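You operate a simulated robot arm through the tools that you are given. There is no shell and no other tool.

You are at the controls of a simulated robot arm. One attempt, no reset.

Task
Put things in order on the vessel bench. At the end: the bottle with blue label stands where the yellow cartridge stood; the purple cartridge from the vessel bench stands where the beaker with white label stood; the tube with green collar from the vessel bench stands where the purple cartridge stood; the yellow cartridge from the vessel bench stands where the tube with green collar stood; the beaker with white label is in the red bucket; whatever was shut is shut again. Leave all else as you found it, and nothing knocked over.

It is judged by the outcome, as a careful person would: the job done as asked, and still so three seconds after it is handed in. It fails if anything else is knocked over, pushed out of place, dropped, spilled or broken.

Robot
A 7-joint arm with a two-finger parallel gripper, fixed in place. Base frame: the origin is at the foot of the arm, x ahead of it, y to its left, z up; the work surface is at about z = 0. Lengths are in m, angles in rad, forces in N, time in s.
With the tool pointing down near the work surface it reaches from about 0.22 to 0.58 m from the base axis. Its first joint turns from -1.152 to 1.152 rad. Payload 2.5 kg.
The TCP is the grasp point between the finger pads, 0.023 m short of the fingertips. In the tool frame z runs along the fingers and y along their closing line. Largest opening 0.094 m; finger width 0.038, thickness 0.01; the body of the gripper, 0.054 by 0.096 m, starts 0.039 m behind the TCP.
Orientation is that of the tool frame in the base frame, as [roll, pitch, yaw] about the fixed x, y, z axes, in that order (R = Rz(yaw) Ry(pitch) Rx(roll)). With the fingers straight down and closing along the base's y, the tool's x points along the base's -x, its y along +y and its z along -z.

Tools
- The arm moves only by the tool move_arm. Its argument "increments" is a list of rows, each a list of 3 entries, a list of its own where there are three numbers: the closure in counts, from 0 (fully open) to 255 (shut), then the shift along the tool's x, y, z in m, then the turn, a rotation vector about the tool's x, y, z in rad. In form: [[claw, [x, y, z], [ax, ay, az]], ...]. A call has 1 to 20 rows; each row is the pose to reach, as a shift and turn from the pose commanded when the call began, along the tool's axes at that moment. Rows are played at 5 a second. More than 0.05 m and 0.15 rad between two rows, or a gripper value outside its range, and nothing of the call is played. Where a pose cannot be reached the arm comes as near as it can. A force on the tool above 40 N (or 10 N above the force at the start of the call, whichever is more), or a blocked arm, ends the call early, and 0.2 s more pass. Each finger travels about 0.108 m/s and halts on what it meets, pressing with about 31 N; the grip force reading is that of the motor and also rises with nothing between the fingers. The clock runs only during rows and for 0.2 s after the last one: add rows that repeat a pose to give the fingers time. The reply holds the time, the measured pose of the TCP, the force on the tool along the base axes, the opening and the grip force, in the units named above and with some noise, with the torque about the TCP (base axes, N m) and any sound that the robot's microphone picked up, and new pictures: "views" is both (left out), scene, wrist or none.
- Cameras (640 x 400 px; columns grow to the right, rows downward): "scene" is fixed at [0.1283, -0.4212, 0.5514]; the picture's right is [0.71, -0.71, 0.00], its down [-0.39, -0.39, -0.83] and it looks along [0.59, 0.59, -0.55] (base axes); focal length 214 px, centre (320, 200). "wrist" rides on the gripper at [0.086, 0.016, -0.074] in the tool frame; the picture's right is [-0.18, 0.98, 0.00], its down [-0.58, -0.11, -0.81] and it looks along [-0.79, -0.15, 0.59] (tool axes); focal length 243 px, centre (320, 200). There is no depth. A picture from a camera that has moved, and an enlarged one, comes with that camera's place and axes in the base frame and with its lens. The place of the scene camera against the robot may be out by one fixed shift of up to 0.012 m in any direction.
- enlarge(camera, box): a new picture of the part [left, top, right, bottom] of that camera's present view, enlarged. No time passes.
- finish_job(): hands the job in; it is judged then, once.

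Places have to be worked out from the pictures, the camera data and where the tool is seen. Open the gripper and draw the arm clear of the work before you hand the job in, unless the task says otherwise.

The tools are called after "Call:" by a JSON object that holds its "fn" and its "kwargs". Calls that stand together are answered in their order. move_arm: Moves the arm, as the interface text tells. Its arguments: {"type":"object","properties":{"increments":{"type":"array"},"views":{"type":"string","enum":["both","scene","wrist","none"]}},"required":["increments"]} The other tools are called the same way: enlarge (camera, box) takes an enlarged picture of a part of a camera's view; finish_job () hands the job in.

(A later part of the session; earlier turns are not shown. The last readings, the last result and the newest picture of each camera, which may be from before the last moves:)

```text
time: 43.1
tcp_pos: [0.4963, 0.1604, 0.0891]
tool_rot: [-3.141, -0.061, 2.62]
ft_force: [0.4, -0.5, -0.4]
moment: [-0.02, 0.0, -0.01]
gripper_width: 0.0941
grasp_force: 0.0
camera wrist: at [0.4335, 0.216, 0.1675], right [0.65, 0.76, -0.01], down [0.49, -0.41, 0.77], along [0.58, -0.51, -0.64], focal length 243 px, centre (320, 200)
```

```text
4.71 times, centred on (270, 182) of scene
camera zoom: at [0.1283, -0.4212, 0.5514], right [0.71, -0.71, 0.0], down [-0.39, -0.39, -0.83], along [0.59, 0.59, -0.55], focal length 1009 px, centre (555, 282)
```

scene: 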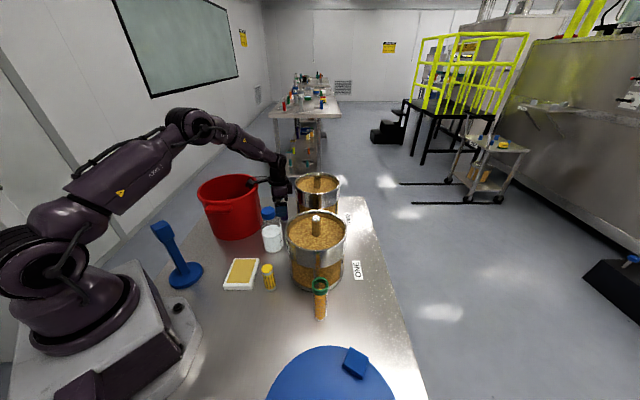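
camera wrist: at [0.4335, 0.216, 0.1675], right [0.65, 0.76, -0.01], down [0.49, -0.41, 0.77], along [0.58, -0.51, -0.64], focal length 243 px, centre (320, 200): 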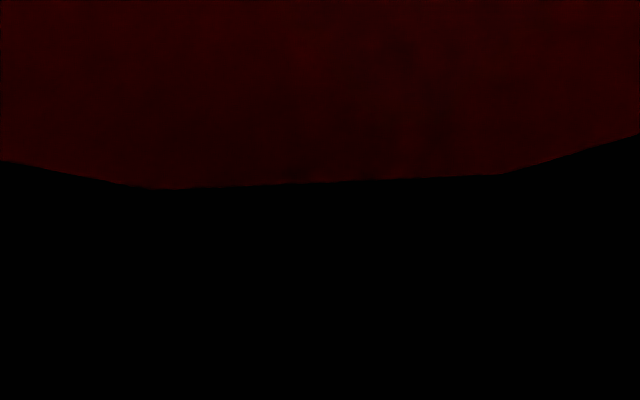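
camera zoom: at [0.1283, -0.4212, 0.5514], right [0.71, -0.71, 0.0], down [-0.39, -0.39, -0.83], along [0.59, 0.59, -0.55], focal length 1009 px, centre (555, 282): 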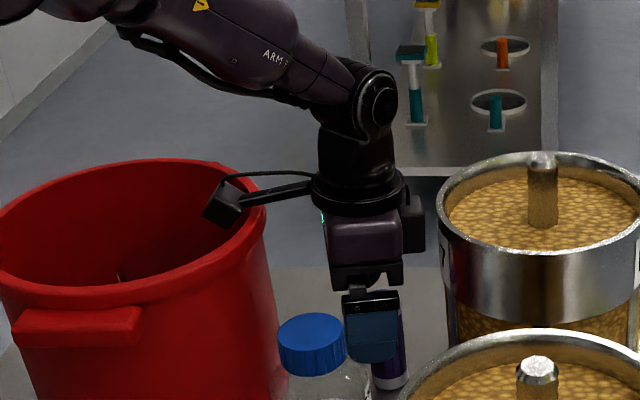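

No contact force at z=0.089. I close on the cartridge's top.

Call:
{"fn": "move_arm", "kwargs": {"increments": [[60, [0, 0, 0], [0, 0, 0]], [110, [0, 0, 0], [0, 0, 0]], [145, [0, 0, 0], [0, 0, 0]], [160, [0, 0, 0], [0, 0, 0]], [170, [0, 0, 0], [0, 0, 0]], [180, [0, 0, 0], [0, 0, 0]], [195, [0, 0, 0], [0, 0, 0]], [195, [0, 0, 0], [0, 0, 0]]], "views": "scene"}}

Call:
{"fn": "enlarge", "kwargs": {"camera": "scene", "box": [220, 140, 320, 225]}}

```text
time: 44.9
tcp_pos: [0.4962, 0.1601, 0.089]
tool_rot: [-3.14, -0.06, 2.618]
ft_force: [-0.2, 0.4, -0.4]
moment: [0.02, -0.01, 0.01]
gripper_width: 0.0282
grasp_force: 30.8
```

scene: 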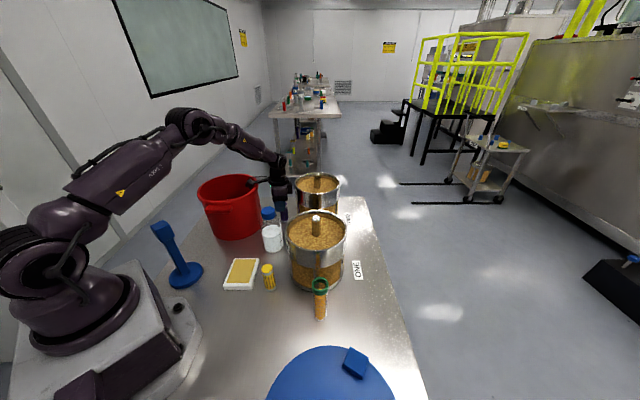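

```text
4.71 times, centred on (270, 182) of scene
camera zoom: at [0.1283, -0.4212, 0.5514], right [0.71, -0.71, 0.0], down [-0.39, -0.39, -0.83], along [0.59, 0.59, -0.55], focal length 1009 px, centre (555, 282)
```

zoom: 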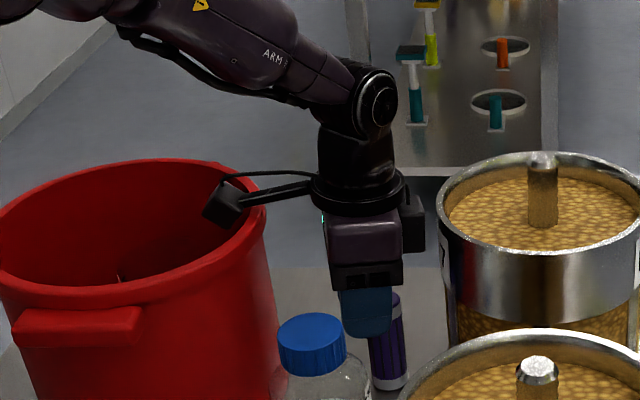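

Gripped (0.0282 wide, 31 N). I lift straight up slowly, then higher.

Call:
{"fn": "move_arm", "kwargs": {"increments": [[195, [0.0006, 0, -0.01], [0, 0, 0]], [195, [0.0018, 0, -0.03], [0, 0, 0]], [195, [0.0036, 0, -0.06], [0, 0, 0]], [195, [0.006, 0, -0.1], [0, 0, 0]], [195, [0.0084, 0, -0.14], [0, 0, 0]], [195, [0.0108, 0, -0.18], [0, 0, 0]], [195, [0.0132, 0, -0.22], [0, 0, 0]], [195, [0.0132, 0, -0.22], [0, 0, 0]]], "views": "both"}}

Call:
{"fn": "enlarge", "kwargs": {"camera": "wrist", "box": [200, 80, 460, 240]}}

```text
time: 46.7
tcp_pos: [0.4976, 0.1595, 0.3086]
tool_rot: [-3.14, -0.061, 2.616]
ft_force: [-0.1, 0.3, -0.8]
moment: [-0.03, -0.01, -0.01]
gripper_width: 0.0286
grasp_force: 30.6
camera wrist: at [0.4347, 0.2155, 0.3872], right [0.65, 0.76, -0.01], down [0.49, -0.41, 0.77], along [0.58, -0.51, -0.64], focal length 243 px, centre (320, 200)
```

scene: 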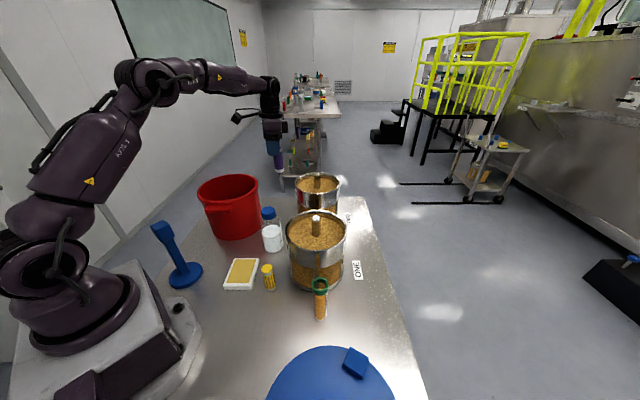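
wrist: 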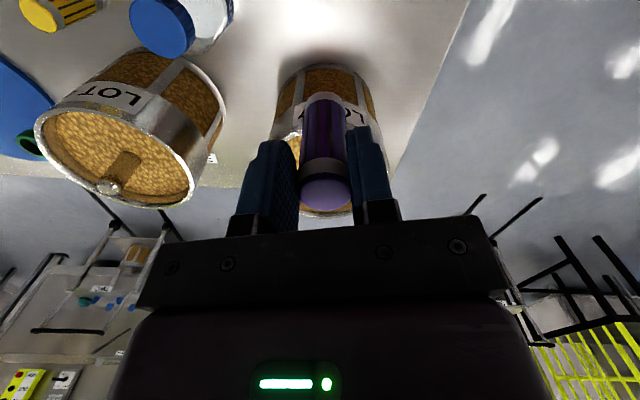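

```text
2.46 times, centred on (330, 160) of wrist
camera zoom: at [0.4347, 0.2155, 0.3872], right [0.65, 0.76, -0.01], down [0.49, -0.41, 0.77], along [0.58, -0.51, -0.64], focal length 597 px, centre (295, 298)
```

zoom: 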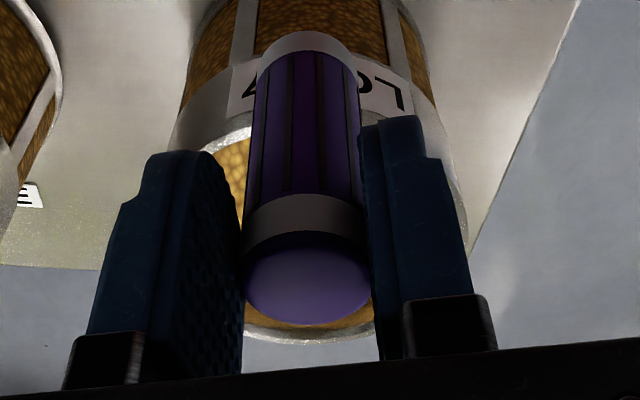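

The purple cartridge is held upright, about 12 mm off the TCP along tool -x, its base 0.089 below the TCP. I carry it at this height to the beaker's old place, turning the hand about the vertical so its camera ends up on the free side.

Call:
{"fn": "move_arm", "kwargs": {"increments": [[195, [-0.0157, -0.0237, -0.0009], [0.0084, 0, -0.1395]], [195, [-0.0314, -0.0474, -0.0019], [0.0168, 0, -0.279]], [195, [-0.0472, -0.0712, -0.0028], [0.0252, 0, -0.4185]], [195, [-0.0629, -0.0949, -0.0038], [0.0336, 0, -0.558]], [195, [-0.0786, -0.1186, -0.0047], [0.042, 0, -0.6975]], [195, [-0.0943, -0.1423, -0.0056], [0.0503, 0, -0.837]], [195, [-0.11, -0.166, -0.0066], [0.0587, 0, -0.9765]], [195, [-0.1258, -0.1898, -0.0075], [0.0671, 0, -1.116]], [195, [-0.1415, -0.2135, -0.0085], [0.0755, 0, -1.2555]], [195, [-0.1572, -0.2372, -0.0094], [0.0839, 0, -1.395]], [195, [-0.1729, -0.2609, -0.0103], [0.0923, 0, -1.5345]], [195, [-0.1886, -0.2846, -0.0113], [0.1007, 0, -1.674]], [195, [-0.2044, -0.3084, -0.0122], [0.1091, 0, -1.8135]], [195, [-0.2201, -0.3321, -0.0132], [0.1174, 0, -1.953]], [195, [-0.2201, -0.3321, -0.0132], [0.1174, 0, -1.953]], [195, [-0.2201, -0.3321, -0.0132], [0.1174, 0, -1.953]]], "views": "both"}}

```text
time: 50.1
tcp_pos: [0.5224, -0.2365, 0.312]
tool_rot: [-3.141, -0.06, -1.709]
ft_force: [-1.3, 0.7, -0.2]
moment: [-0.02, 0.01, 0.0]
gripper_width: 0.0284
grasp_force: 31.4
camera wrist: at [0.4946, -0.3146, 0.3908], right [-0.95, 0.32, -0.01], down [0.19, 0.61, 0.77], along [0.25, 0.73, -0.64], focal length 243 px, centre (320, 200)
```

scene: 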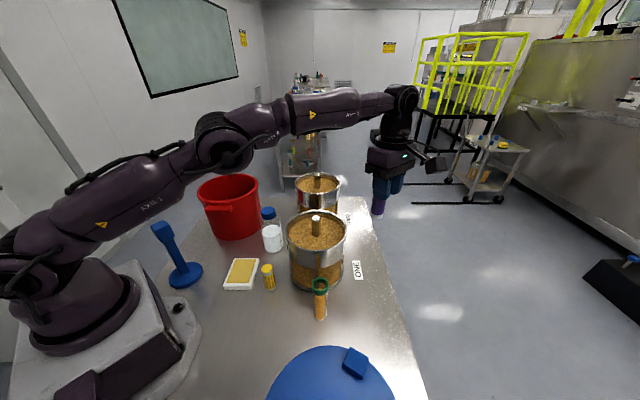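
wrist: 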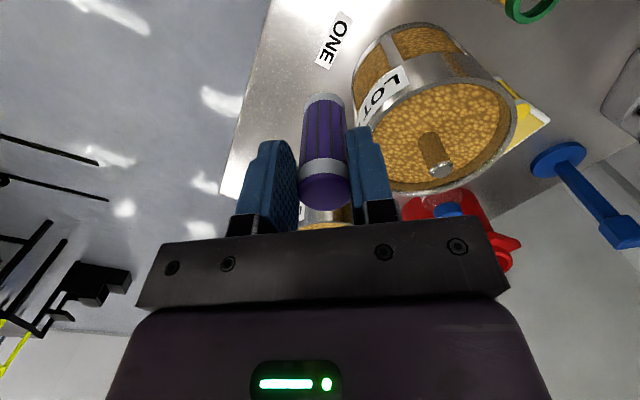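

The cartridge hangs over the old beaker spot (axis ≈(0.524,-0.224)). I correct 2 mm and lower it to just above the bench.

Call:
{"fn": "move_arm", "kwargs": {"increments": [[195, [-0.0004, 0.0003, 0.04], [0, 0, 0]], [195, [-0.0028, 0.0003, 0.08], [0, 0, 0]], [195, [-0.0052, 0.0003, 0.12], [0, 0, 0]], [195, [-0.0076, 0.0003, 0.16], [0, 0, 0]], [195, [-0.0094, 0.0003, 0.19], [0, 0, 0]], [195, [-0.0107, 0.0003, 0.212], [0, 0, 0]], [195, [-0.0107, 0.0003, 0.212], [0, 0, 0]]], "views": "both"}}

Call:
{"fn": "enlarge", "kwargs": {"camera": "scene", "box": [300, 180, 440, 300]}}

```text
time: 51.7
tcp_pos: [0.5215, -0.238, 0.0975]
tool_rot: [-3.141, -0.059, -1.711]
ft_force: [-0.1, 0.0, -0.4]
moment: [-0.03, 0.03, 0.02]
gripper_width: 0.0285
grasp_force: 31.2
camera wrist: at [0.4933, -0.3169, 0.1764], right [-0.95, 0.32, -0.01], down [0.19, 0.61, 0.77], along [0.25, 0.73, -0.64], focal length 243 px, centre (320, 200)
```

scene: 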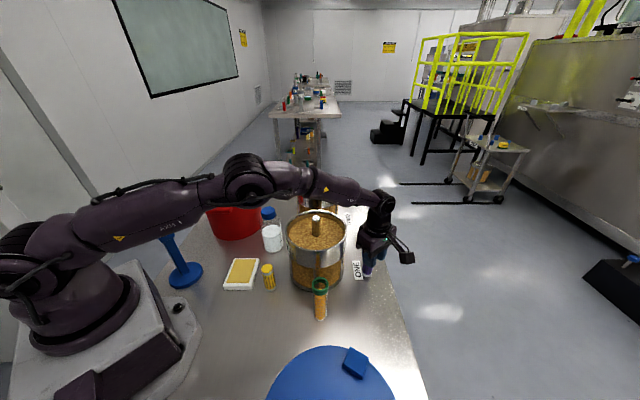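
wrist: 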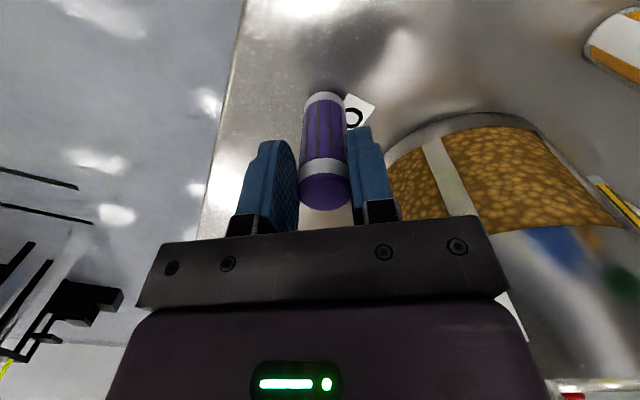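

```text
3.33 times, centred on (370, 240) of scene
camera zoom: at [0.1283, -0.4212, 0.5514], right [0.71, -0.71, 0.0], down [-0.39, -0.39, -0.83], along [0.59, 0.59, -0.55], focal length 715 px, centre (153, 67)
```

zoom: 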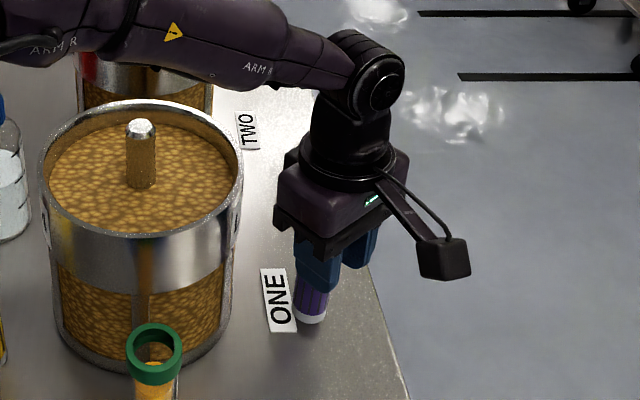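

The base lines up with where the beaker's base was, about 8 mm above the bench. I lower to contact in small steps.

Call:
{"fn": "move_arm", "kwargs": {"increments": [[195, [-0.0002, 0, 0.003], [0, 0, 0]], [195, [-0.0004, 0, 0.006], [0, 0, 0]], [195, [-0.0004, 0, 0.0075], [0, 0, 0]], [195, [-0.0004, 0, 0.0075], [0, 0, 0]]], "views": "none"}}

```text
time: 52.7
tcp_pos: [0.5212, -0.2386, 0.0892]
tool_rot: [3.141, -0.059, -1.708]
ft_force: [-1.1, 1.1, 6.9]
moment: [0.26, 0.22, 0.05]
gripper_width: 0.0284
grasp_force: 31.1
```

Touching (6.9 N). I open the fingers gently to ~0.05 and rise.

Call:
{"fn": "move_arm", "kwargs": {"increments": [[195, [0, 0, -0.0005], [0, 0, 0]], [176, [0, 0, -0.0005], [0, 0, 0]], [165, [0, 0, -0.0005], [0, 0, 0]], [150, [0, 0, -0.0005], [0, 0, 0]], [130, [0, 0, -0.0005], [0, 0, 0]], [120, [0, 0, -0.0005], [0, 0, 0]], [120, [0.0006, 0, -0.01], [0, 0, 0]], [120, [0.0018, 0, -0.03], [0, 0, 0]], [120, [0.0036, 0, -0.06], [0, 0, 0]], [120, [0.006, 0, -0.1], [0, 0, 0]], [120, [0.0084, 0, -0.14], [0, 0, 0]], [120, [0.0108, 0, -0.18], [0, 0, 0]], [120, [0.0108, 0, -0.18], [0, 0, 0]]], "views": "both"}}

Call:
{"fn": "enlarge", "kwargs": {"camera": "scene", "box": [300, 180, 440, 300]}}

Call:
{"fn": "enlarge", "kwargs": {"camera": "wrist", "box": [200, 0, 460, 200]}}

```text
time: 55.5
tcp_pos: [0.5236, -0.2379, 0.2709]
tool_rot: [3.139, -0.06, -1.709]
ft_force: [0.7, 0.5, 0.3]
moment: [0.01, 0.02, 0.0]
gripper_width: 0.0495
grasp_force: 0.0
camera wrist: at [0.4958, -0.3164, 0.3482], right [-0.95, 0.32, -0.01], down [0.2, 0.61, 0.77], along [0.25, 0.73, -0.64], focal length 243 px, centre (320, 200)
```

scene: 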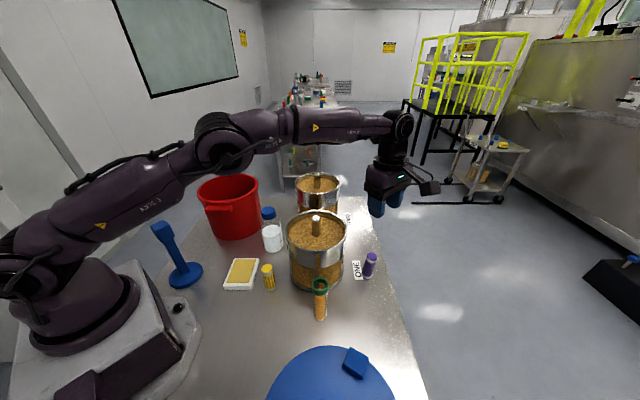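
wrist: 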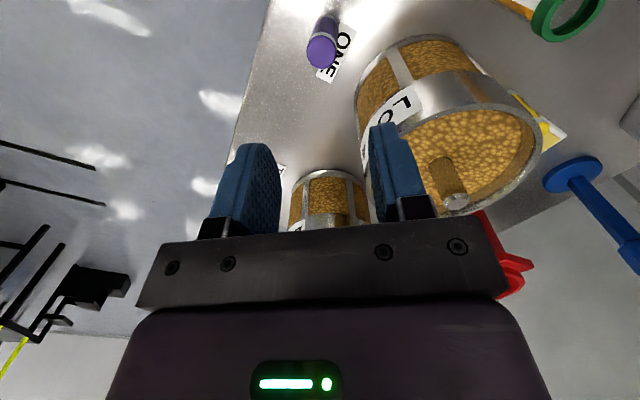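

```text
3.33 times, centred on (370, 240) of scene
camera zoom: at [0.1283, -0.4212, 0.5514], right [0.71, -0.71, 0.0], down [-0.39, -0.39, -0.83], along [0.59, 0.59, -0.55], focal length 715 px, centre (153, 67)
```

zoom: 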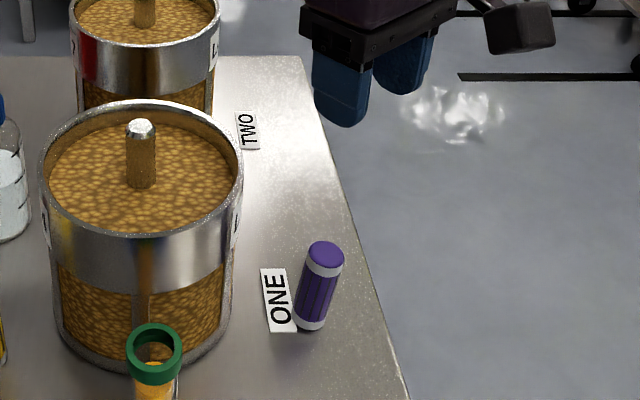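

```text
2.00 times, centred on (330, 100) of wrist
camera zoom: at [0.4958, -0.3164, 0.3482], right [-0.95, 0.32, -0.01], down [0.2, 0.61, 0.77], along [0.25, 0.73, -0.64], focal length 485 px, centre (300, 400)
```

zoom: 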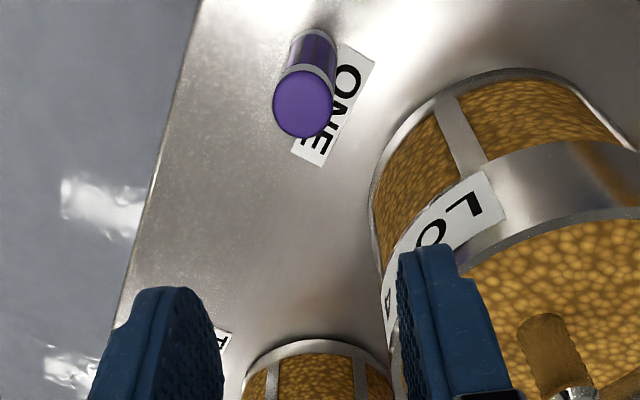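

Purple stands upright at the beaker's old place. Next is the tube at about (0.338,-0.2045); I first level the hand and then move over it with the camera toward the base.

Call:
{"fn": "move_arm", "kwargs": {"increments": [[120, [0, 0, -0.01], [0, -0.06, 0]], [120, [0, 0, -0.01], [0, -0.06, 0]]], "views": "none"}}

```text
time: 56.1
tcp_pos: [0.5216, -0.2374, 0.281]
tool_rot: [3.141, 0.002, -1.708]
ft_force: [0.6, 0.2, -0.1]
moment: [0.03, -0.01, 0.02]
gripper_width: 0.0498
grasp_force: 0.1
```

Call:
{"fn": "move_arm", "kwargs": {"increments": [[100, [-0.0007, 0.0187, 0.003], [0, 0, 0.1434]], [80, [-0.0015, 0.0373, 0.006], [0, 0, 0.2867]], [60, [-0.0022, 0.056, 0.009], [0, 0, 0.4301]], [40, [-0.003, 0.0747, 0.012], [0, 0, 0.5734]], [30, [-0.0037, 0.0934, 0.015], [0, 0, 0.7168]], [30, [-0.0044, 0.112, 0.018], [0, 0, 0.8602]], [30, [-0.0052, 0.1307, 0.021], [0, 0, 1.0035]], [30, [-0.0059, 0.1494, 0.024], [0, 0, 1.1469]], [30, [-0.0067, 0.168, 0.027], [0, 0, 1.2902]], [30, [-0.0074, 0.1867, 0.031], [0, 0, 1.4336]], [30, [-0.0074, 0.1867, 0.031], [0, 0, 1.4336]]], "views": "both"}}

Call:
{"fn": "enlarge", "kwargs": {"camera": "wrist", "box": [240, 0, 400, 120]}}

Call:
{"fn": "enlarge", "kwargs": {"camera": "scene", "box": [260, 230, 380, 340]}}

```text
time: 58.5
tcp_pos: [0.3376, -0.207, 0.2476]
tool_rot: [-3.141, -0.001, 3.137]
ft_force: [0.5, -0.4, -0.2]
moment: [0.01, -0.04, -0.01]
gripper_width: 0.0829
grasp_force: 0.1
camera wrist: at [0.2512, -0.1895, 0.3223], right [0.19, 0.98, 0.0], down [0.58, -0.11, 0.81], along [0.79, -0.15, -0.59], focal length 243 px, centre (320, 200)
```

scene: 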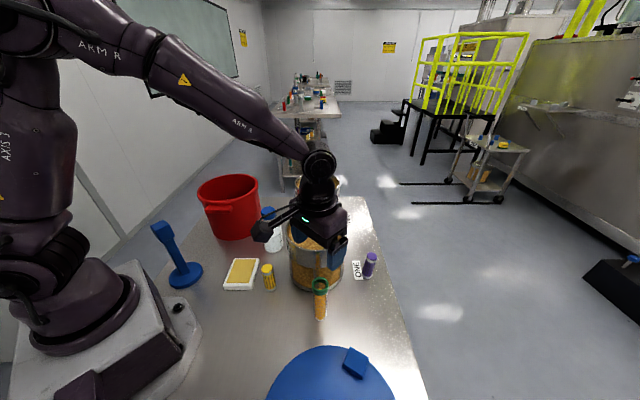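
wrist: 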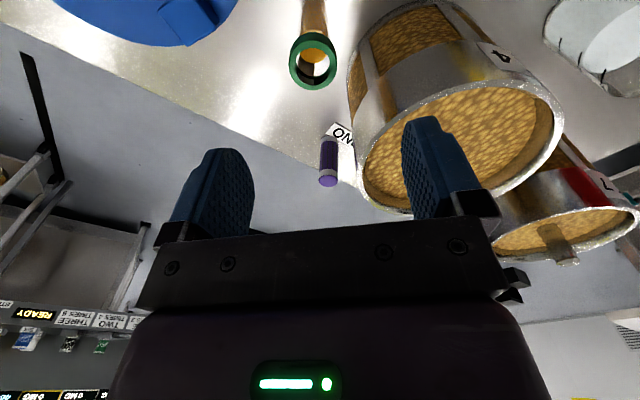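

```text
3.33 times, centred on (320, 60) of wrist
camera zoom: at [0.2512, -0.1895, 0.3223], right [0.19, 0.98, 0.0], down [0.58, -0.11, 0.81], along [0.79, -0.15, -0.59], focal length 809 px, centre (320, 667)
```

zoom: 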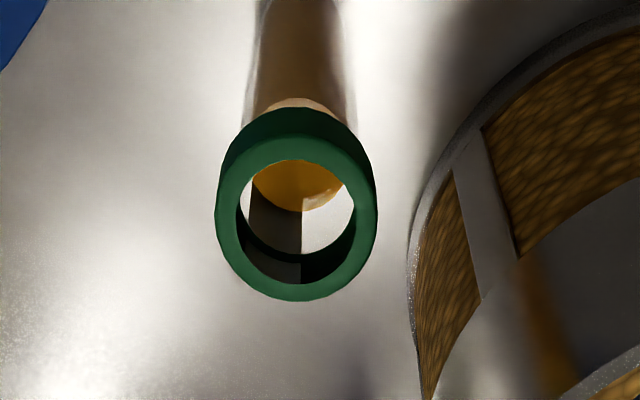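

```text
3.64 times, centred on (320, 285) of scene
camera zoom: at [0.1283, -0.4212, 0.5514], right [0.71, -0.71, 0.0], down [-0.39, -0.39, -0.83], along [0.59, 0.59, -0.55], focal length 780 px, centre (320, -109)
```

zoom: 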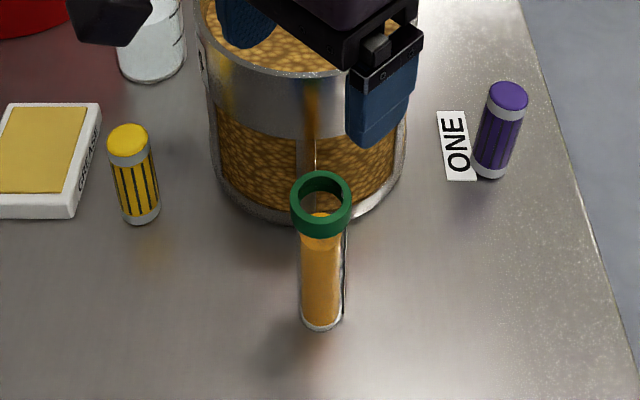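

The tube is open with an orange filling, so it must stay upright and move gently; its collar (≈0.039 wide, top ≈0.129) centres at about (0.338,-0.2125). I align, add a slight -0.06 rad tilt about the closing axis (same tilt will be used when placing), and descend to just above it.

Call:
{"fn": "move_arm", "kwargs": {"increments": [[30, [0.0058, -0.0027, 0.02], [0, -0.03, 0]], [30, [0.0116, -0.0054, 0.045], [0, -0.06, 0]], [30, [0.0116, -0.0054, 0.07], [0, -0.06, 0]], [30, [0.0116, -0.0054, 0.085], [0, -0.06, 0]], [30, [0.0116, -0.0054, 0.085], [0, -0.06, 0]]], "views": "both"}}

Call:
{"fn": "enlarge", "kwargs": {"camera": "wrist", "box": [220, 0, 420, 160]}}

Call:
{"fn": "enlarge", "kwargs": {"camera": "scene", "box": [260, 220, 380, 340]}}

```text
time: 59.7
tcp_pos: [0.3276, -0.2104, 0.1641]
tool_rot: [-3.142, 0.06, 3.14]
ft_force: [0.0, 0.3, 1.0]
moment: [0.0, 0.04, 0.01]
gripper_width: 0.0827
grasp_force: 0.2
camera wrist: at [0.2365, -0.1937, 0.2315], right [0.18, 0.98, 0.01], down [0.53, -0.11, 0.84], along [0.83, -0.15, -0.54], focal length 243 px, centre (320, 200)
```

scene: 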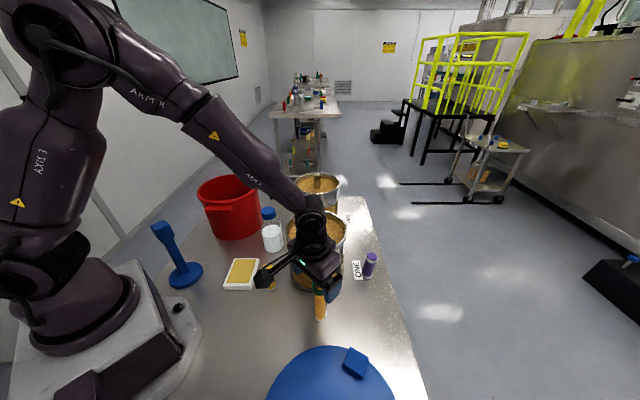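
wrist: 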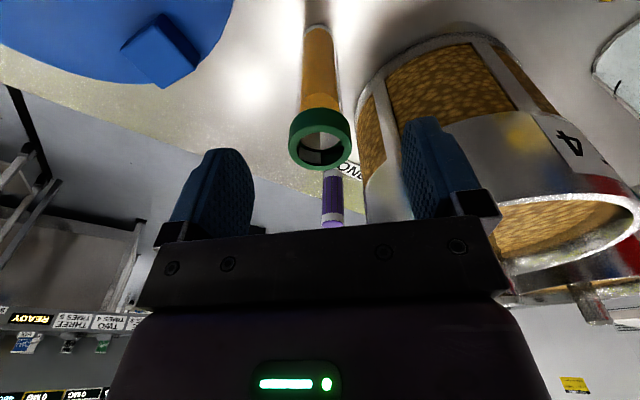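

```text
2.50 times, centred on (320, 80) of wrist
camera zoom: at [0.2365, -0.1937, 0.2315], right [0.18, 0.98, 0.01], down [0.53, -0.11, 0.84], along [0.83, -0.15, -0.54], focal length 606 px, centre (320, 500)
```

zoom: 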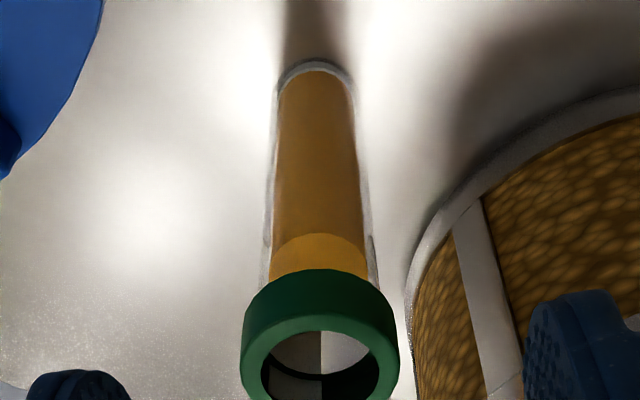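

```text
3.33 times, centred on (320, 280) of scene
camera zoom: at [0.1283, -0.4212, 0.5514], right [0.71, -0.71, 0.0], down [-0.39, -0.39, -0.83], along [0.59, 0.59, -0.55], focal length 715 px, centre (320, -67)
```

zoom: 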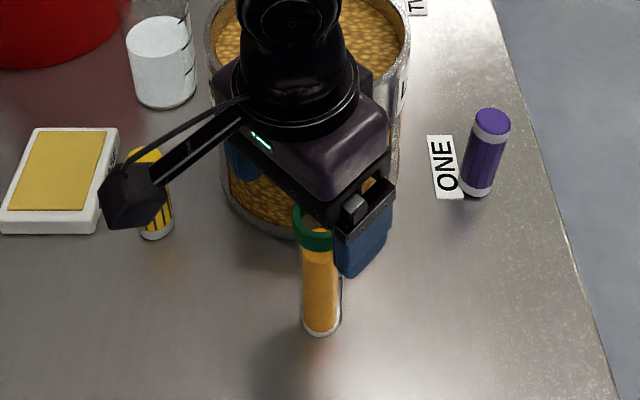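

The collar is centred laterally (needs ~2 mm more) and lies ~12 mm beyond the TCP as planned. I descend to z≈0.117 around the collar.

Call:
{"fn": "move_arm", "kwargs": {"increments": [[30, [0.0009, -0.002, 0.015], [0, 0, 0]], [30, [0.0018, -0.002, 0.03], [0, 0, 0]], [30, [0.0028, -0.002, 0.047], [0, 0, 0]], [30, [0.0028, -0.002, 0.047], [0, 0, 0]]], "views": "both"}}

Call:
{"fn": "enlarge", "kwargs": {"camera": "scene", "box": [260, 220, 380, 340]}}

```text
time: 60.7
tcp_pos: [0.3261, -0.2113, 0.116]
tool_rot: [-3.14, 0.059, 3.138]
ft_force: [-0.3, -0.8, 0.0]
moment: [0.01, -0.04, -0.01]
gripper_width: 0.0828
grasp_force: 0.0
camera wrist: at [0.236, -0.1948, 0.1846], right [0.18, 0.98, 0.01], down [0.53, -0.11, 0.84], along [0.83, -0.15, -0.54], focal length 243 px, centre (320, 200)
```

scene: 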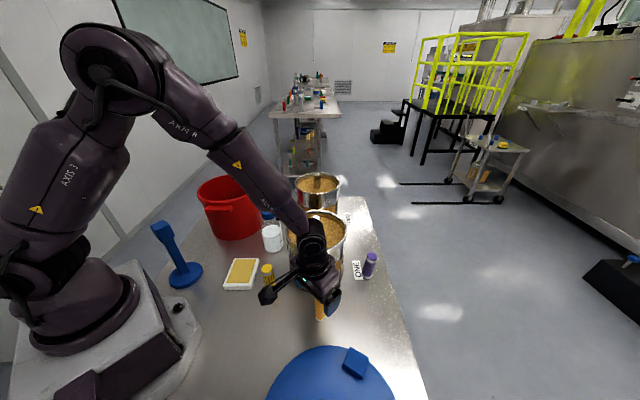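
wrist: 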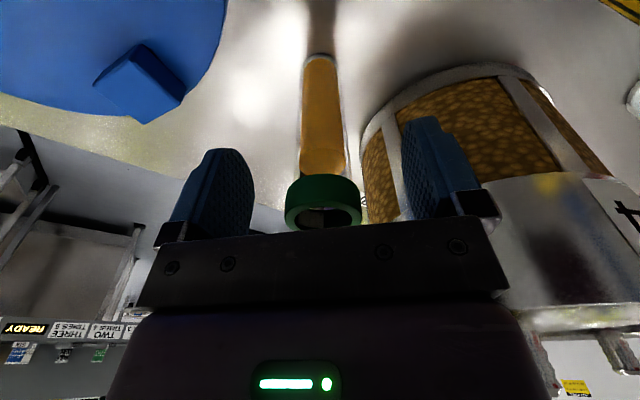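

```text
3.33 times, centred on (320, 280) of scene
camera zoom: at [0.1283, -0.4212, 0.5514], right [0.71, -0.71, 0.0], down [-0.39, -0.39, -0.83], along [0.59, 0.59, -0.55], focal length 715 px, centre (320, -67)
```

zoom: 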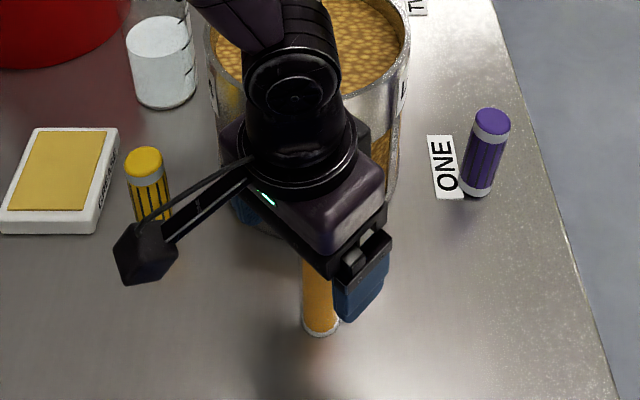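

The collar sits between the pads at the right height. I close gently on it.

Call:
{"fn": "move_arm", "kwargs": {"increments": [[70, [0, 0, 0], [0, 0, 0]], [100, [0, 0, 0], [0, 0, 0]], [120, [0, 0, 0], [0, 0, 0]], [132, [0, 0, 0], [0, 0, 0]], [140, [0, 0, 0], [0, 0, 0]], [148, [0, 0, 0], [0, 0, 0]], [156, [0, 0, 0], [0, 0, 0]], [166, [0, 0, 0], [0, 0, 0]], [166, [0, 0, 0], [0, 0, 0]]], "views": "wrist"}}

```text
time: 62.7
tcp_pos: [0.3271, -0.2113, 0.117]
tool_rot: [3.141, 0.059, 3.138]
ft_force: [0.5, 0.6, 0.1]
moment: [0.0, 0.01, -0.03]
gripper_width: 0.0361
grasp_force: 31.1
camera wrist: at [0.236, -0.1948, 0.1848], right [0.18, 0.98, 0.01], down [0.53, -0.11, 0.84], along [0.83, -0.15, -0.54], focal length 243 px, centre (320, 200)
```

wrist: 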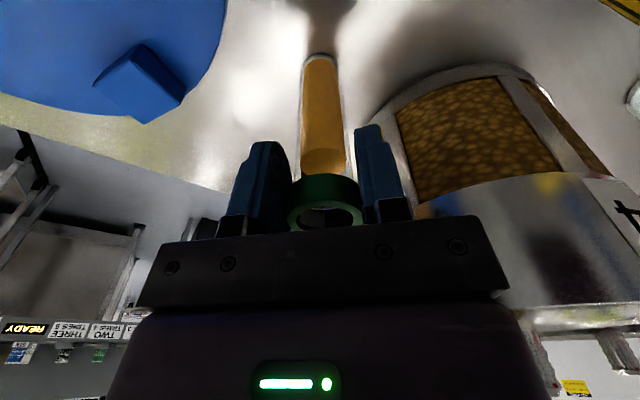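

Gripped the collar (0.036 wide, 31 N). I lift gently and straight.

Call:
{"fn": "move_arm", "kwargs": {"increments": [[166, [-0.0004, 0, -0.006], [0, 0, 0]], [166, [-0.0012, 0, -0.02], [0, 0, 0]], [166, [-0.0027, 0, -0.045], [0, 0, 0]], [166, [-0.0045, 0, -0.075], [0, 0, 0]], [166, [-0.0063, 0, -0.105], [0, 0, 0]], [166, [-0.0081, 0, -0.135], [0, 0, 0]], [166, [-0.0099, 0, -0.165], [0, 0, 0]], [166, [-0.0117, 0, -0.195], [0, 0, 0]], [166, [-0.0131, 0, -0.218], [0, 0, 0]], [166, [-0.0135, 0, -0.225], [0, 0, 0]], [166, [-0.0135, 0, -0.225], [0, 0, 0]]], "views": "both"}}

Call:
{"fn": "enlarge", "kwargs": {"camera": "wrist", "box": [200, 30, 460, 240]}}

```text
time: 65.1
tcp_pos: [0.3281, -0.2126, 0.3395]
tool_rot: [-3.141, 0.059, 3.14]
ft_force: [-0.1, -0.1, 0.4]
moment: [0.0, -0.01, 0.04]
gripper_width: 0.0356
grasp_force: 31.0
camera wrist: at [0.236, -0.1961, 0.4092], right [0.19, 0.98, 0.01], down [0.53, -0.11, 0.84], along [0.83, -0.15, -0.54], focal length 243 px, centre (320, 200)
```

scene: 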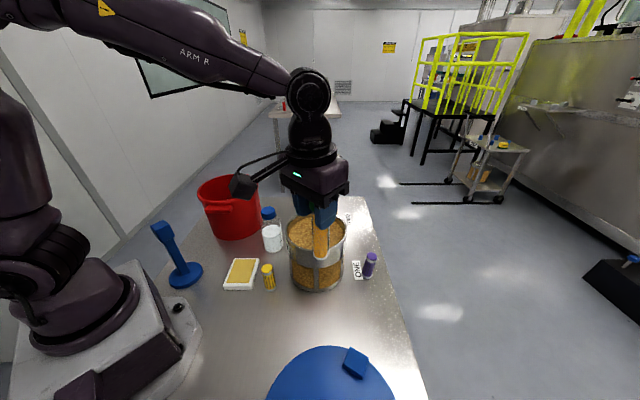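
wrist: 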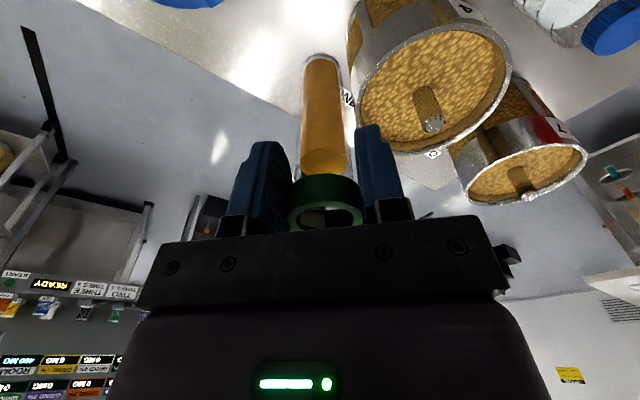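

```text
1.90 times, centred on (330, 135) of wrist
camera zoom: at [0.236, -0.1961, 0.4092], right [0.19, 0.98, 0.01], down [0.53, -0.11, 0.84], along [0.83, -0.15, -0.54], focal length 462 px, centre (301, 324)
```

zoom: 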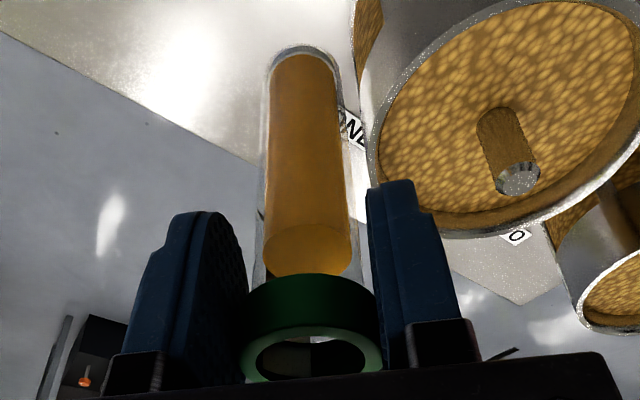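

The tube is held upright with its base at ~0.22. I carry it slowly to above purple's old place, turning to ψ≈-0.52 about the vertical.

Call:
{"fn": "move_arm", "kwargs": {"increments": [[166, [-0.0053, 0.0117, 0.0003], [0.001, 0, 0.0163]], [166, [-0.0158, 0.0351, 0.001], [0.0029, 0, 0.0489]], [166, [-0.0263, 0.0586, 0.0016], [0.0049, 0, 0.0815]], [166, [-0.0369, 0.082, 0.0022], [0.0069, 0, 0.114]], [166, [-0.0474, 0.1054, 0.0029], [0.0088, 0, 0.1466]], [166, [-0.0579, 0.1288, 0.0035], [0.0108, 0, 0.1792]], [166, [-0.0685, 0.1522, 0.0041], [0.0127, 0, 0.2118]], [166, [-0.079, 0.1757, 0.0048], [0.0147, 0, 0.2444]], [166, [-0.0895, 0.1991, 0.0054], [0.0166, 0, 0.277]], [166, [-0.1001, 0.2225, 0.006], [0.0186, 0, 0.3095]], [166, [-0.1106, 0.2459, 0.0067], [0.0206, 0, 0.3421]], [166, [-0.1211, 0.2693, 0.0073], [0.0225, 0, 0.3747]], [166, [-0.1316, 0.2928, 0.008], [0.0245, 0, 0.4073]], [166, [-0.1422, 0.3162, 0.0086], [0.0264, 0, 0.4399]], [166, [-0.1527, 0.3396, 0.0092], [0.0284, 0, 0.4724]], [166, [-0.1632, 0.363, 0.0099], [0.0304, 0, 0.505]], [166, [-0.1685, 0.3747, 0.0102], [0.0313, 0, 0.521]], [166, [-0.1685, 0.3747, 0.0102], [0.0313, 0, 0.521]], [166, [-0.1685, 0.3747, 0.0102], [0.0313, 0, 0.521]]], "views": "both"}}

Call:
{"fn": "enlarge", "kwargs": {"camera": "scene", "box": [200, 100, 360, 240]}}

```text
time: 69.1
tcp_pos: [0.4958, 0.1627, 0.3405]
tool_rot: [-3.141, 0.059, 2.62]
ft_force: [-0.8, 0.4, 0.0]
moment: [0.03, -0.01, -0.02]
gripper_width: 0.0358
grasp_force: 31.4
camera wrist: at [0.4253, 0.2236, 0.4101], right [0.65, 0.76, 0.01], down [0.41, -0.36, 0.84], along [0.64, -0.54, -0.54], focal length 243 px, centre (320, 200)
```

scene: 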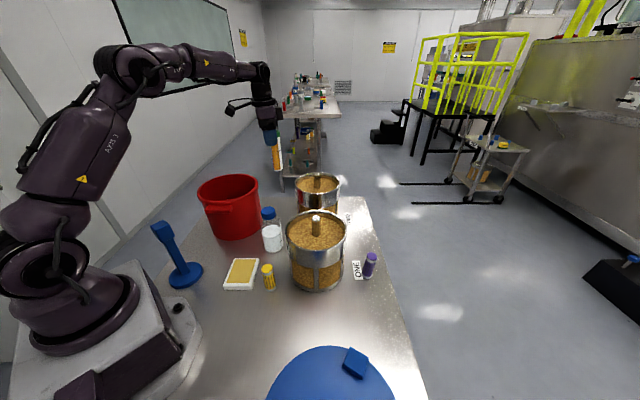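
wrist: 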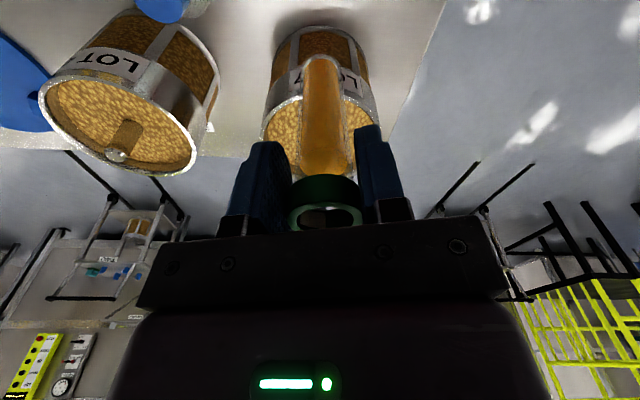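

```text
2.86 times, centred on (280, 170) of scene
camera zoom: at [0.1283, -0.4212, 0.5514], right [0.71, -0.71, 0.0], down [-0.39, -0.39, -0.83], along [0.59, 0.59, -0.55], focal length 613 px, centre (434, 286)
```

zoom: 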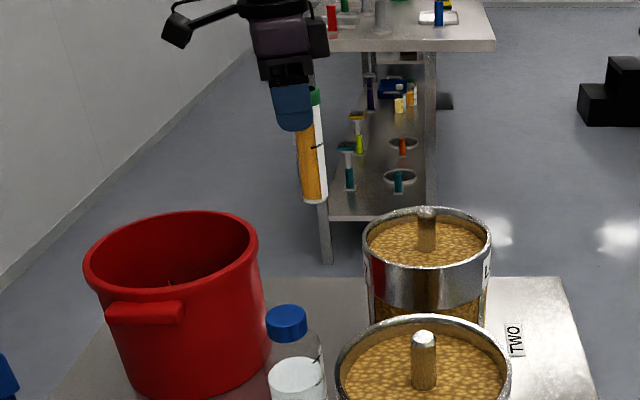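

Tube hangs over purple's old place (axis ≈(0.506,0.157)). I correct ~2 mm and lower it slowly.

Call:
{"fn": "move_arm", "kwargs": {"increments": [[166, [-0.0001, 0, 0.03], [0, 0, 0]], [166, [0.002, 0, 0.065], [0, 0, 0]], [166, [0.0041, 0, 0.1], [0, 0, 0]], [166, [0.0062, 0, 0.135], [0, 0, 0]], [166, [0.008, 0, 0.165], [0, 0, 0]], [166, [0.0095, 0, 0.19], [0, 0, 0]], [166, [0.0105, 0, 0.206], [0, 0, 0]], [166, [0.011, 0, 0.214], [0, 0, 0]], [166, [0.011, 0, 0.214], [0, 0, 0]]], "views": "both"}}

Call:
{"fn": "enlarge", "kwargs": {"camera": "scene", "box": [210, 130, 330, 230]}}

```text
time: 71.1
tcp_pos: [0.4968, 0.1631, 0.1278]
tool_rot: [3.142, 0.06, 2.618]
ft_force: [0.2, -0.7, -0.8]
moment: [-0.01, 0.0, -0.01]
gripper_width: 0.0359
grasp_force: 30.6
camera wrist: at [0.4259, 0.2223, 0.196], right [0.65, 0.76, 0.01], down [0.41, -0.36, 0.84], along [0.64, -0.54, -0.54], focal length 243 px, centre (320, 200)
```

scene: 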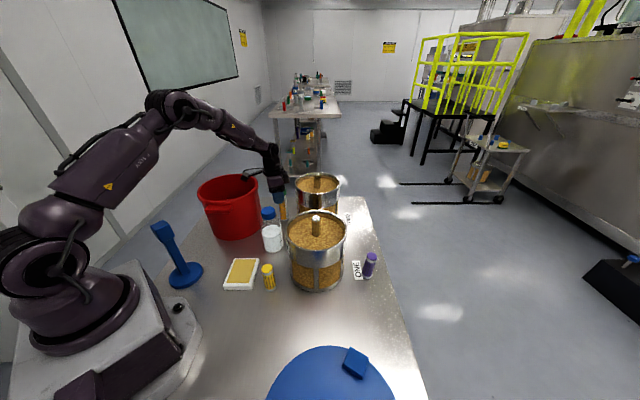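
wrist: 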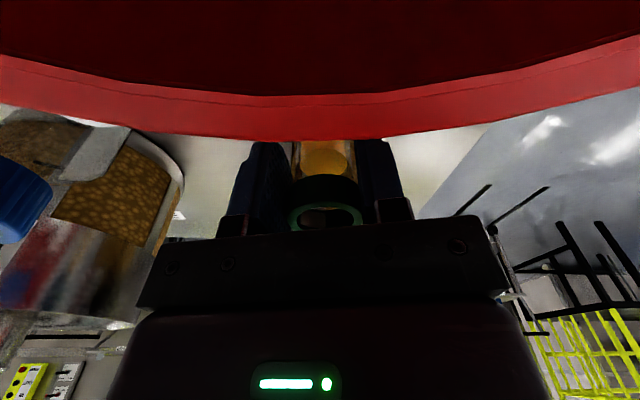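

```text
4.00 times, centred on (270, 180) of scene
camera zoom: at [0.1283, -0.4212, 0.5514], right [0.71, -0.71, 0.0], down [-0.39, -0.39, -0.83], along [0.59, 0.59, -0.55], focal length 858 px, centre (520, 280)
```

zoom: 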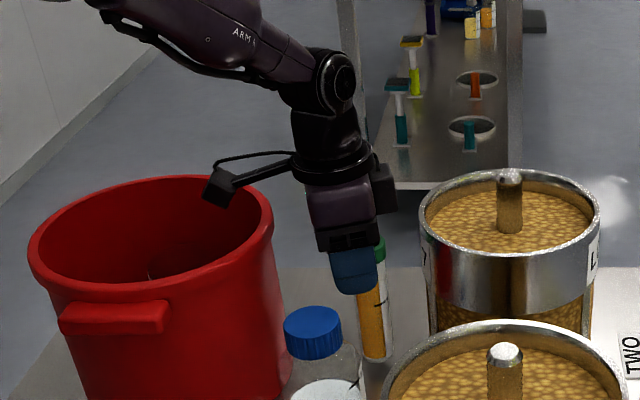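

Tube's base is ~11 mm above the bench, all clear. I lower in small steps to contact.

Call:
{"fn": "move_arm", "kwargs": {"increments": [[166, [-0.0008, 0, 0.003], [0, 0, 0]], [166, [-0.0006, 0, 0.006], [0, 0, 0]], [166, [-0.0005, 0, 0.008], [0, 0, 0]], [166, [-0.0004, 0, 0.01], [0, 0, 0]], [166, [-0.0004, 0, 0.01], [0, 0, 0]]], "views": "none"}}

```text
time: 72.3
tcp_pos: [0.4985, 0.1604, 0.1184]
tool_rot: [-3.141, 0.06, 2.618]
ft_force: [-0.2, -0.5, -0.2]
moment: [0.01, 0.01, -0.02]
gripper_width: 0.0359
grasp_force: 31.2
```

Call:
{"fn": "move_arm", "kwargs": {"increments": [[166, [0, 0, 0.001], [0, 0, 0]], [166, [0.0001, 0, 0.002], [0, 0, 0]], [166, [0.0001, 0, 0.002], [0, 0, 0]]], "views": "none"}}

```text
time: 73.1
tcp_pos: [0.4984, 0.1619, 0.1172]
tool_rot: [-3.141, 0.06, 2.617]
ft_force: [-0.7, -0.1, -0.4]
moment: [-0.01, -0.01, 0.01]
gripper_width: 0.0359
grasp_force: 31.0
```

Call:
{"fn": "move_arm", "kwargs": {"increments": [[166, [0, 0, 0.001], [0, 0, 0]], [166, [0.0001, 0, 0.0015], [0, 0, 0]], [166, [0.0001, 0, 0.0015], [0, 0, 0]]], "views": "none"}}

```text
time: 73.9
tcp_pos: [0.496, 0.1616, 0.1173]
tool_rot: [3.137, 0.064, 2.617]
ft_force: [-3.4, 1.1, 18.0]
moment: [0.06, 0.17, 0.02]
gripper_width: 0.036
grasp_force: 31.1
```

Contact (18 N). I ease off 1 mm and open the fingers gently.

Call:
{"fn": "move_arm", "kwargs": {"increments": [[166, [0, 0, -0.001], [0, 0, 0]], [166, [0, 0, -0.001], [0, 0, 0]], [155, [0, 0, -0.001], [0, 0, 0]], [148, [0, 0, -0.001], [0, 0, 0]], [138, [0, 0, -0.001], [0, 0, 0]], [125, [0, 0, -0.001], [0, 0, 0]], [110, [0, 0, -0.001], [0, 0, 0]], [110, [0, 0, -0.001], [0, 0, 0]]], "views": "both"}}

Call:
{"fn": "enlarge", "kwargs": {"camera": "scene", "box": [210, 130, 330, 230]}}

```text
time: 75.7
tcp_pos: [0.4982, 0.1609, 0.1144]
tool_rot: [3.14, 0.06, 2.619]
ft_force: [-0.4, 0.0, -0.2]
moment: [0.03, 0.02, -0.01]
gripper_width: 0.0535
grasp_force: 0.0
camera wrist: at [0.4263, 0.2212, 0.1838], right [0.65, 0.76, 0.01], down [0.41, -0.36, 0.84], along [0.64, -0.54, -0.54], focal length 243 px, centre (320, 200)
```

scene: 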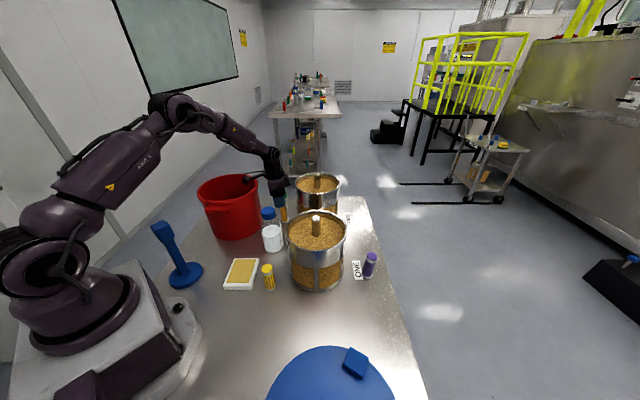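
wrist: 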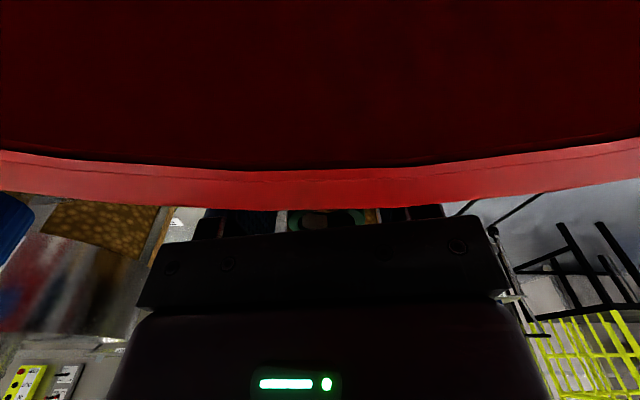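

```text
4.00 times, centred on (270, 180) of scene
camera zoom: at [0.1283, -0.4212, 0.5514], right [0.71, -0.71, 0.0], down [-0.39, -0.39, -0.83], along [0.59, 0.59, -0.55], focal length 858 px, centre (520, 280)
```

zoom: 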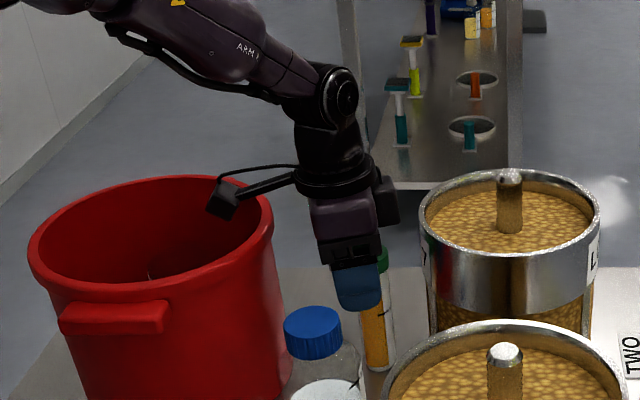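

The tube stands by itself; I rise straight up and check.

Call:
{"fn": "move_arm", "kwargs": {"increments": [[105, [-0.0004, 0, -0.006], [0, 0, 0]], [105, [-0.0012, 0, -0.02], [0, 0, 0]], [105, [-0.0024, 0, -0.04], [0, 0, 0]], [105, [-0.0048, 0, -0.08], [0, 0, 0]], [105, [-0.0072, 0, -0.12], [0, 0, 0]], [105, [-0.0096, 0, -0.16], [0, 0, 0]], [105, [-0.012, 0, -0.2], [0, 0, 0]], [105, [-0.012, 0, -0.2], [0, 0, 0]]], "views": "both"}}

Call:
{"fn": "enlarge", "kwargs": {"camera": "scene", "box": [180, 130, 400, 300]}}

Call:
{"fn": "enlarge", "kwargs": {"camera": "wrist", "box": [200, 0, 460, 200]}}

```text
time: 77.5
tcp_pos: [0.4985, 0.1621, 0.3182]
tool_rot: [-3.142, 0.059, 2.62]
ft_force: [-0.1, 0.5, 0.2]
moment: [-0.04, 0.01, -0.05]
gripper_width: 0.0551
grasp_force: 0.1
camera wrist: at [0.4271, 0.2217, 0.3871], right [0.65, 0.76, 0.01], down [0.41, -0.36, 0.84], along [0.64, -0.54, -0.54], focal length 243 px, centre (320, 200)
```

scene: 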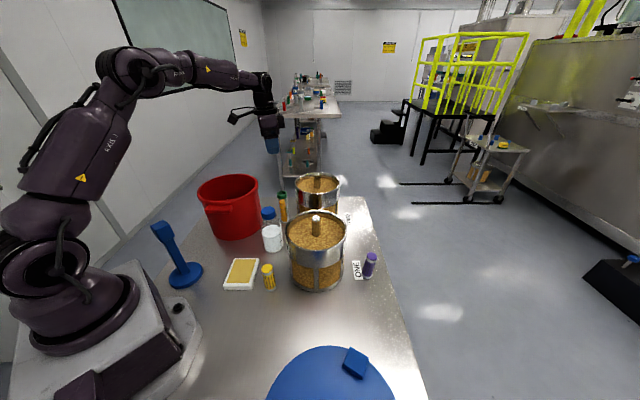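
wrist: 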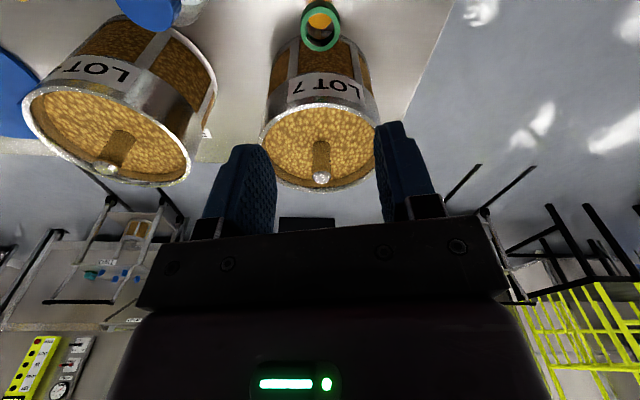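

```text
2.35 times, centred on (290, 215) of scene
camera zoom: at [0.1283, -0.4212, 0.5514], right [0.71, -0.71, 0.0], down [-0.39, -0.39, -0.83], along [0.59, 0.59, -0.55], focal length 505 px, centre (391, 165)
```

zoom: 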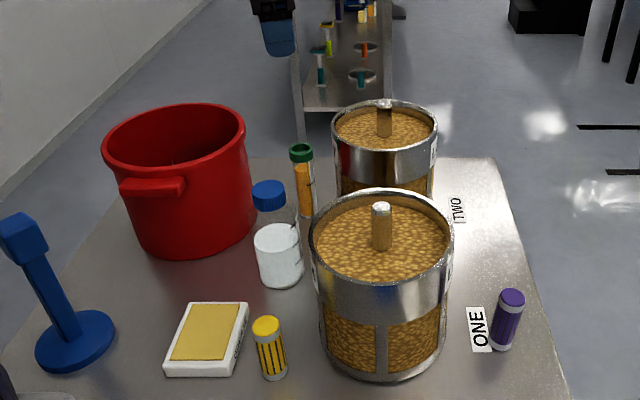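

```text
2.00 times, centred on (330, 100) of wrist
camera zoom: at [0.4271, 0.2217, 0.3871], right [0.65, 0.76, 0.01], down [0.41, -0.36, 0.84], along [0.64, -0.54, -0.54], focal length 485 px, centre (300, 400)
```

zoom: 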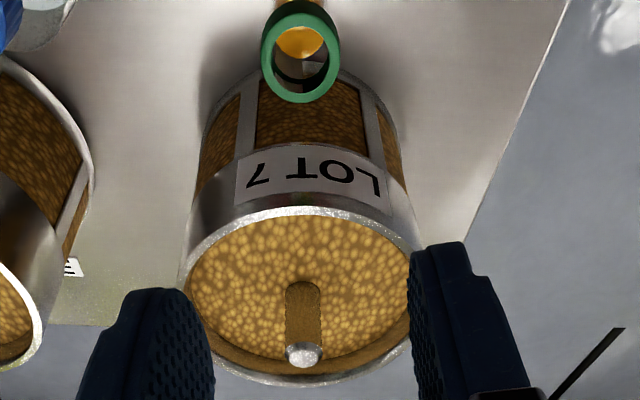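

The tube stands upright at purple's old place. Next the yellow cartridge near (0.2945,-0.053): I level the hand, then move above it.

Call:
{"fn": "move_arm", "kwargs": {"increments": [[100, [0, 0, -0.005], [0, 0.06, 0]], [100, [0, 0, -0.005], [0, 0.06, 0]]], "views": "none"}}

```text
time: 78.1
tcp_pos: [0.4984, 0.1616, 0.3229]
tool_rot: [-3.141, -0.002, 2.62]
ft_force: [-0.3, -0.1, -0.6]
moment: [0.0, -0.02, 0.02]
gripper_width: 0.0572
grasp_force: 0.2
```

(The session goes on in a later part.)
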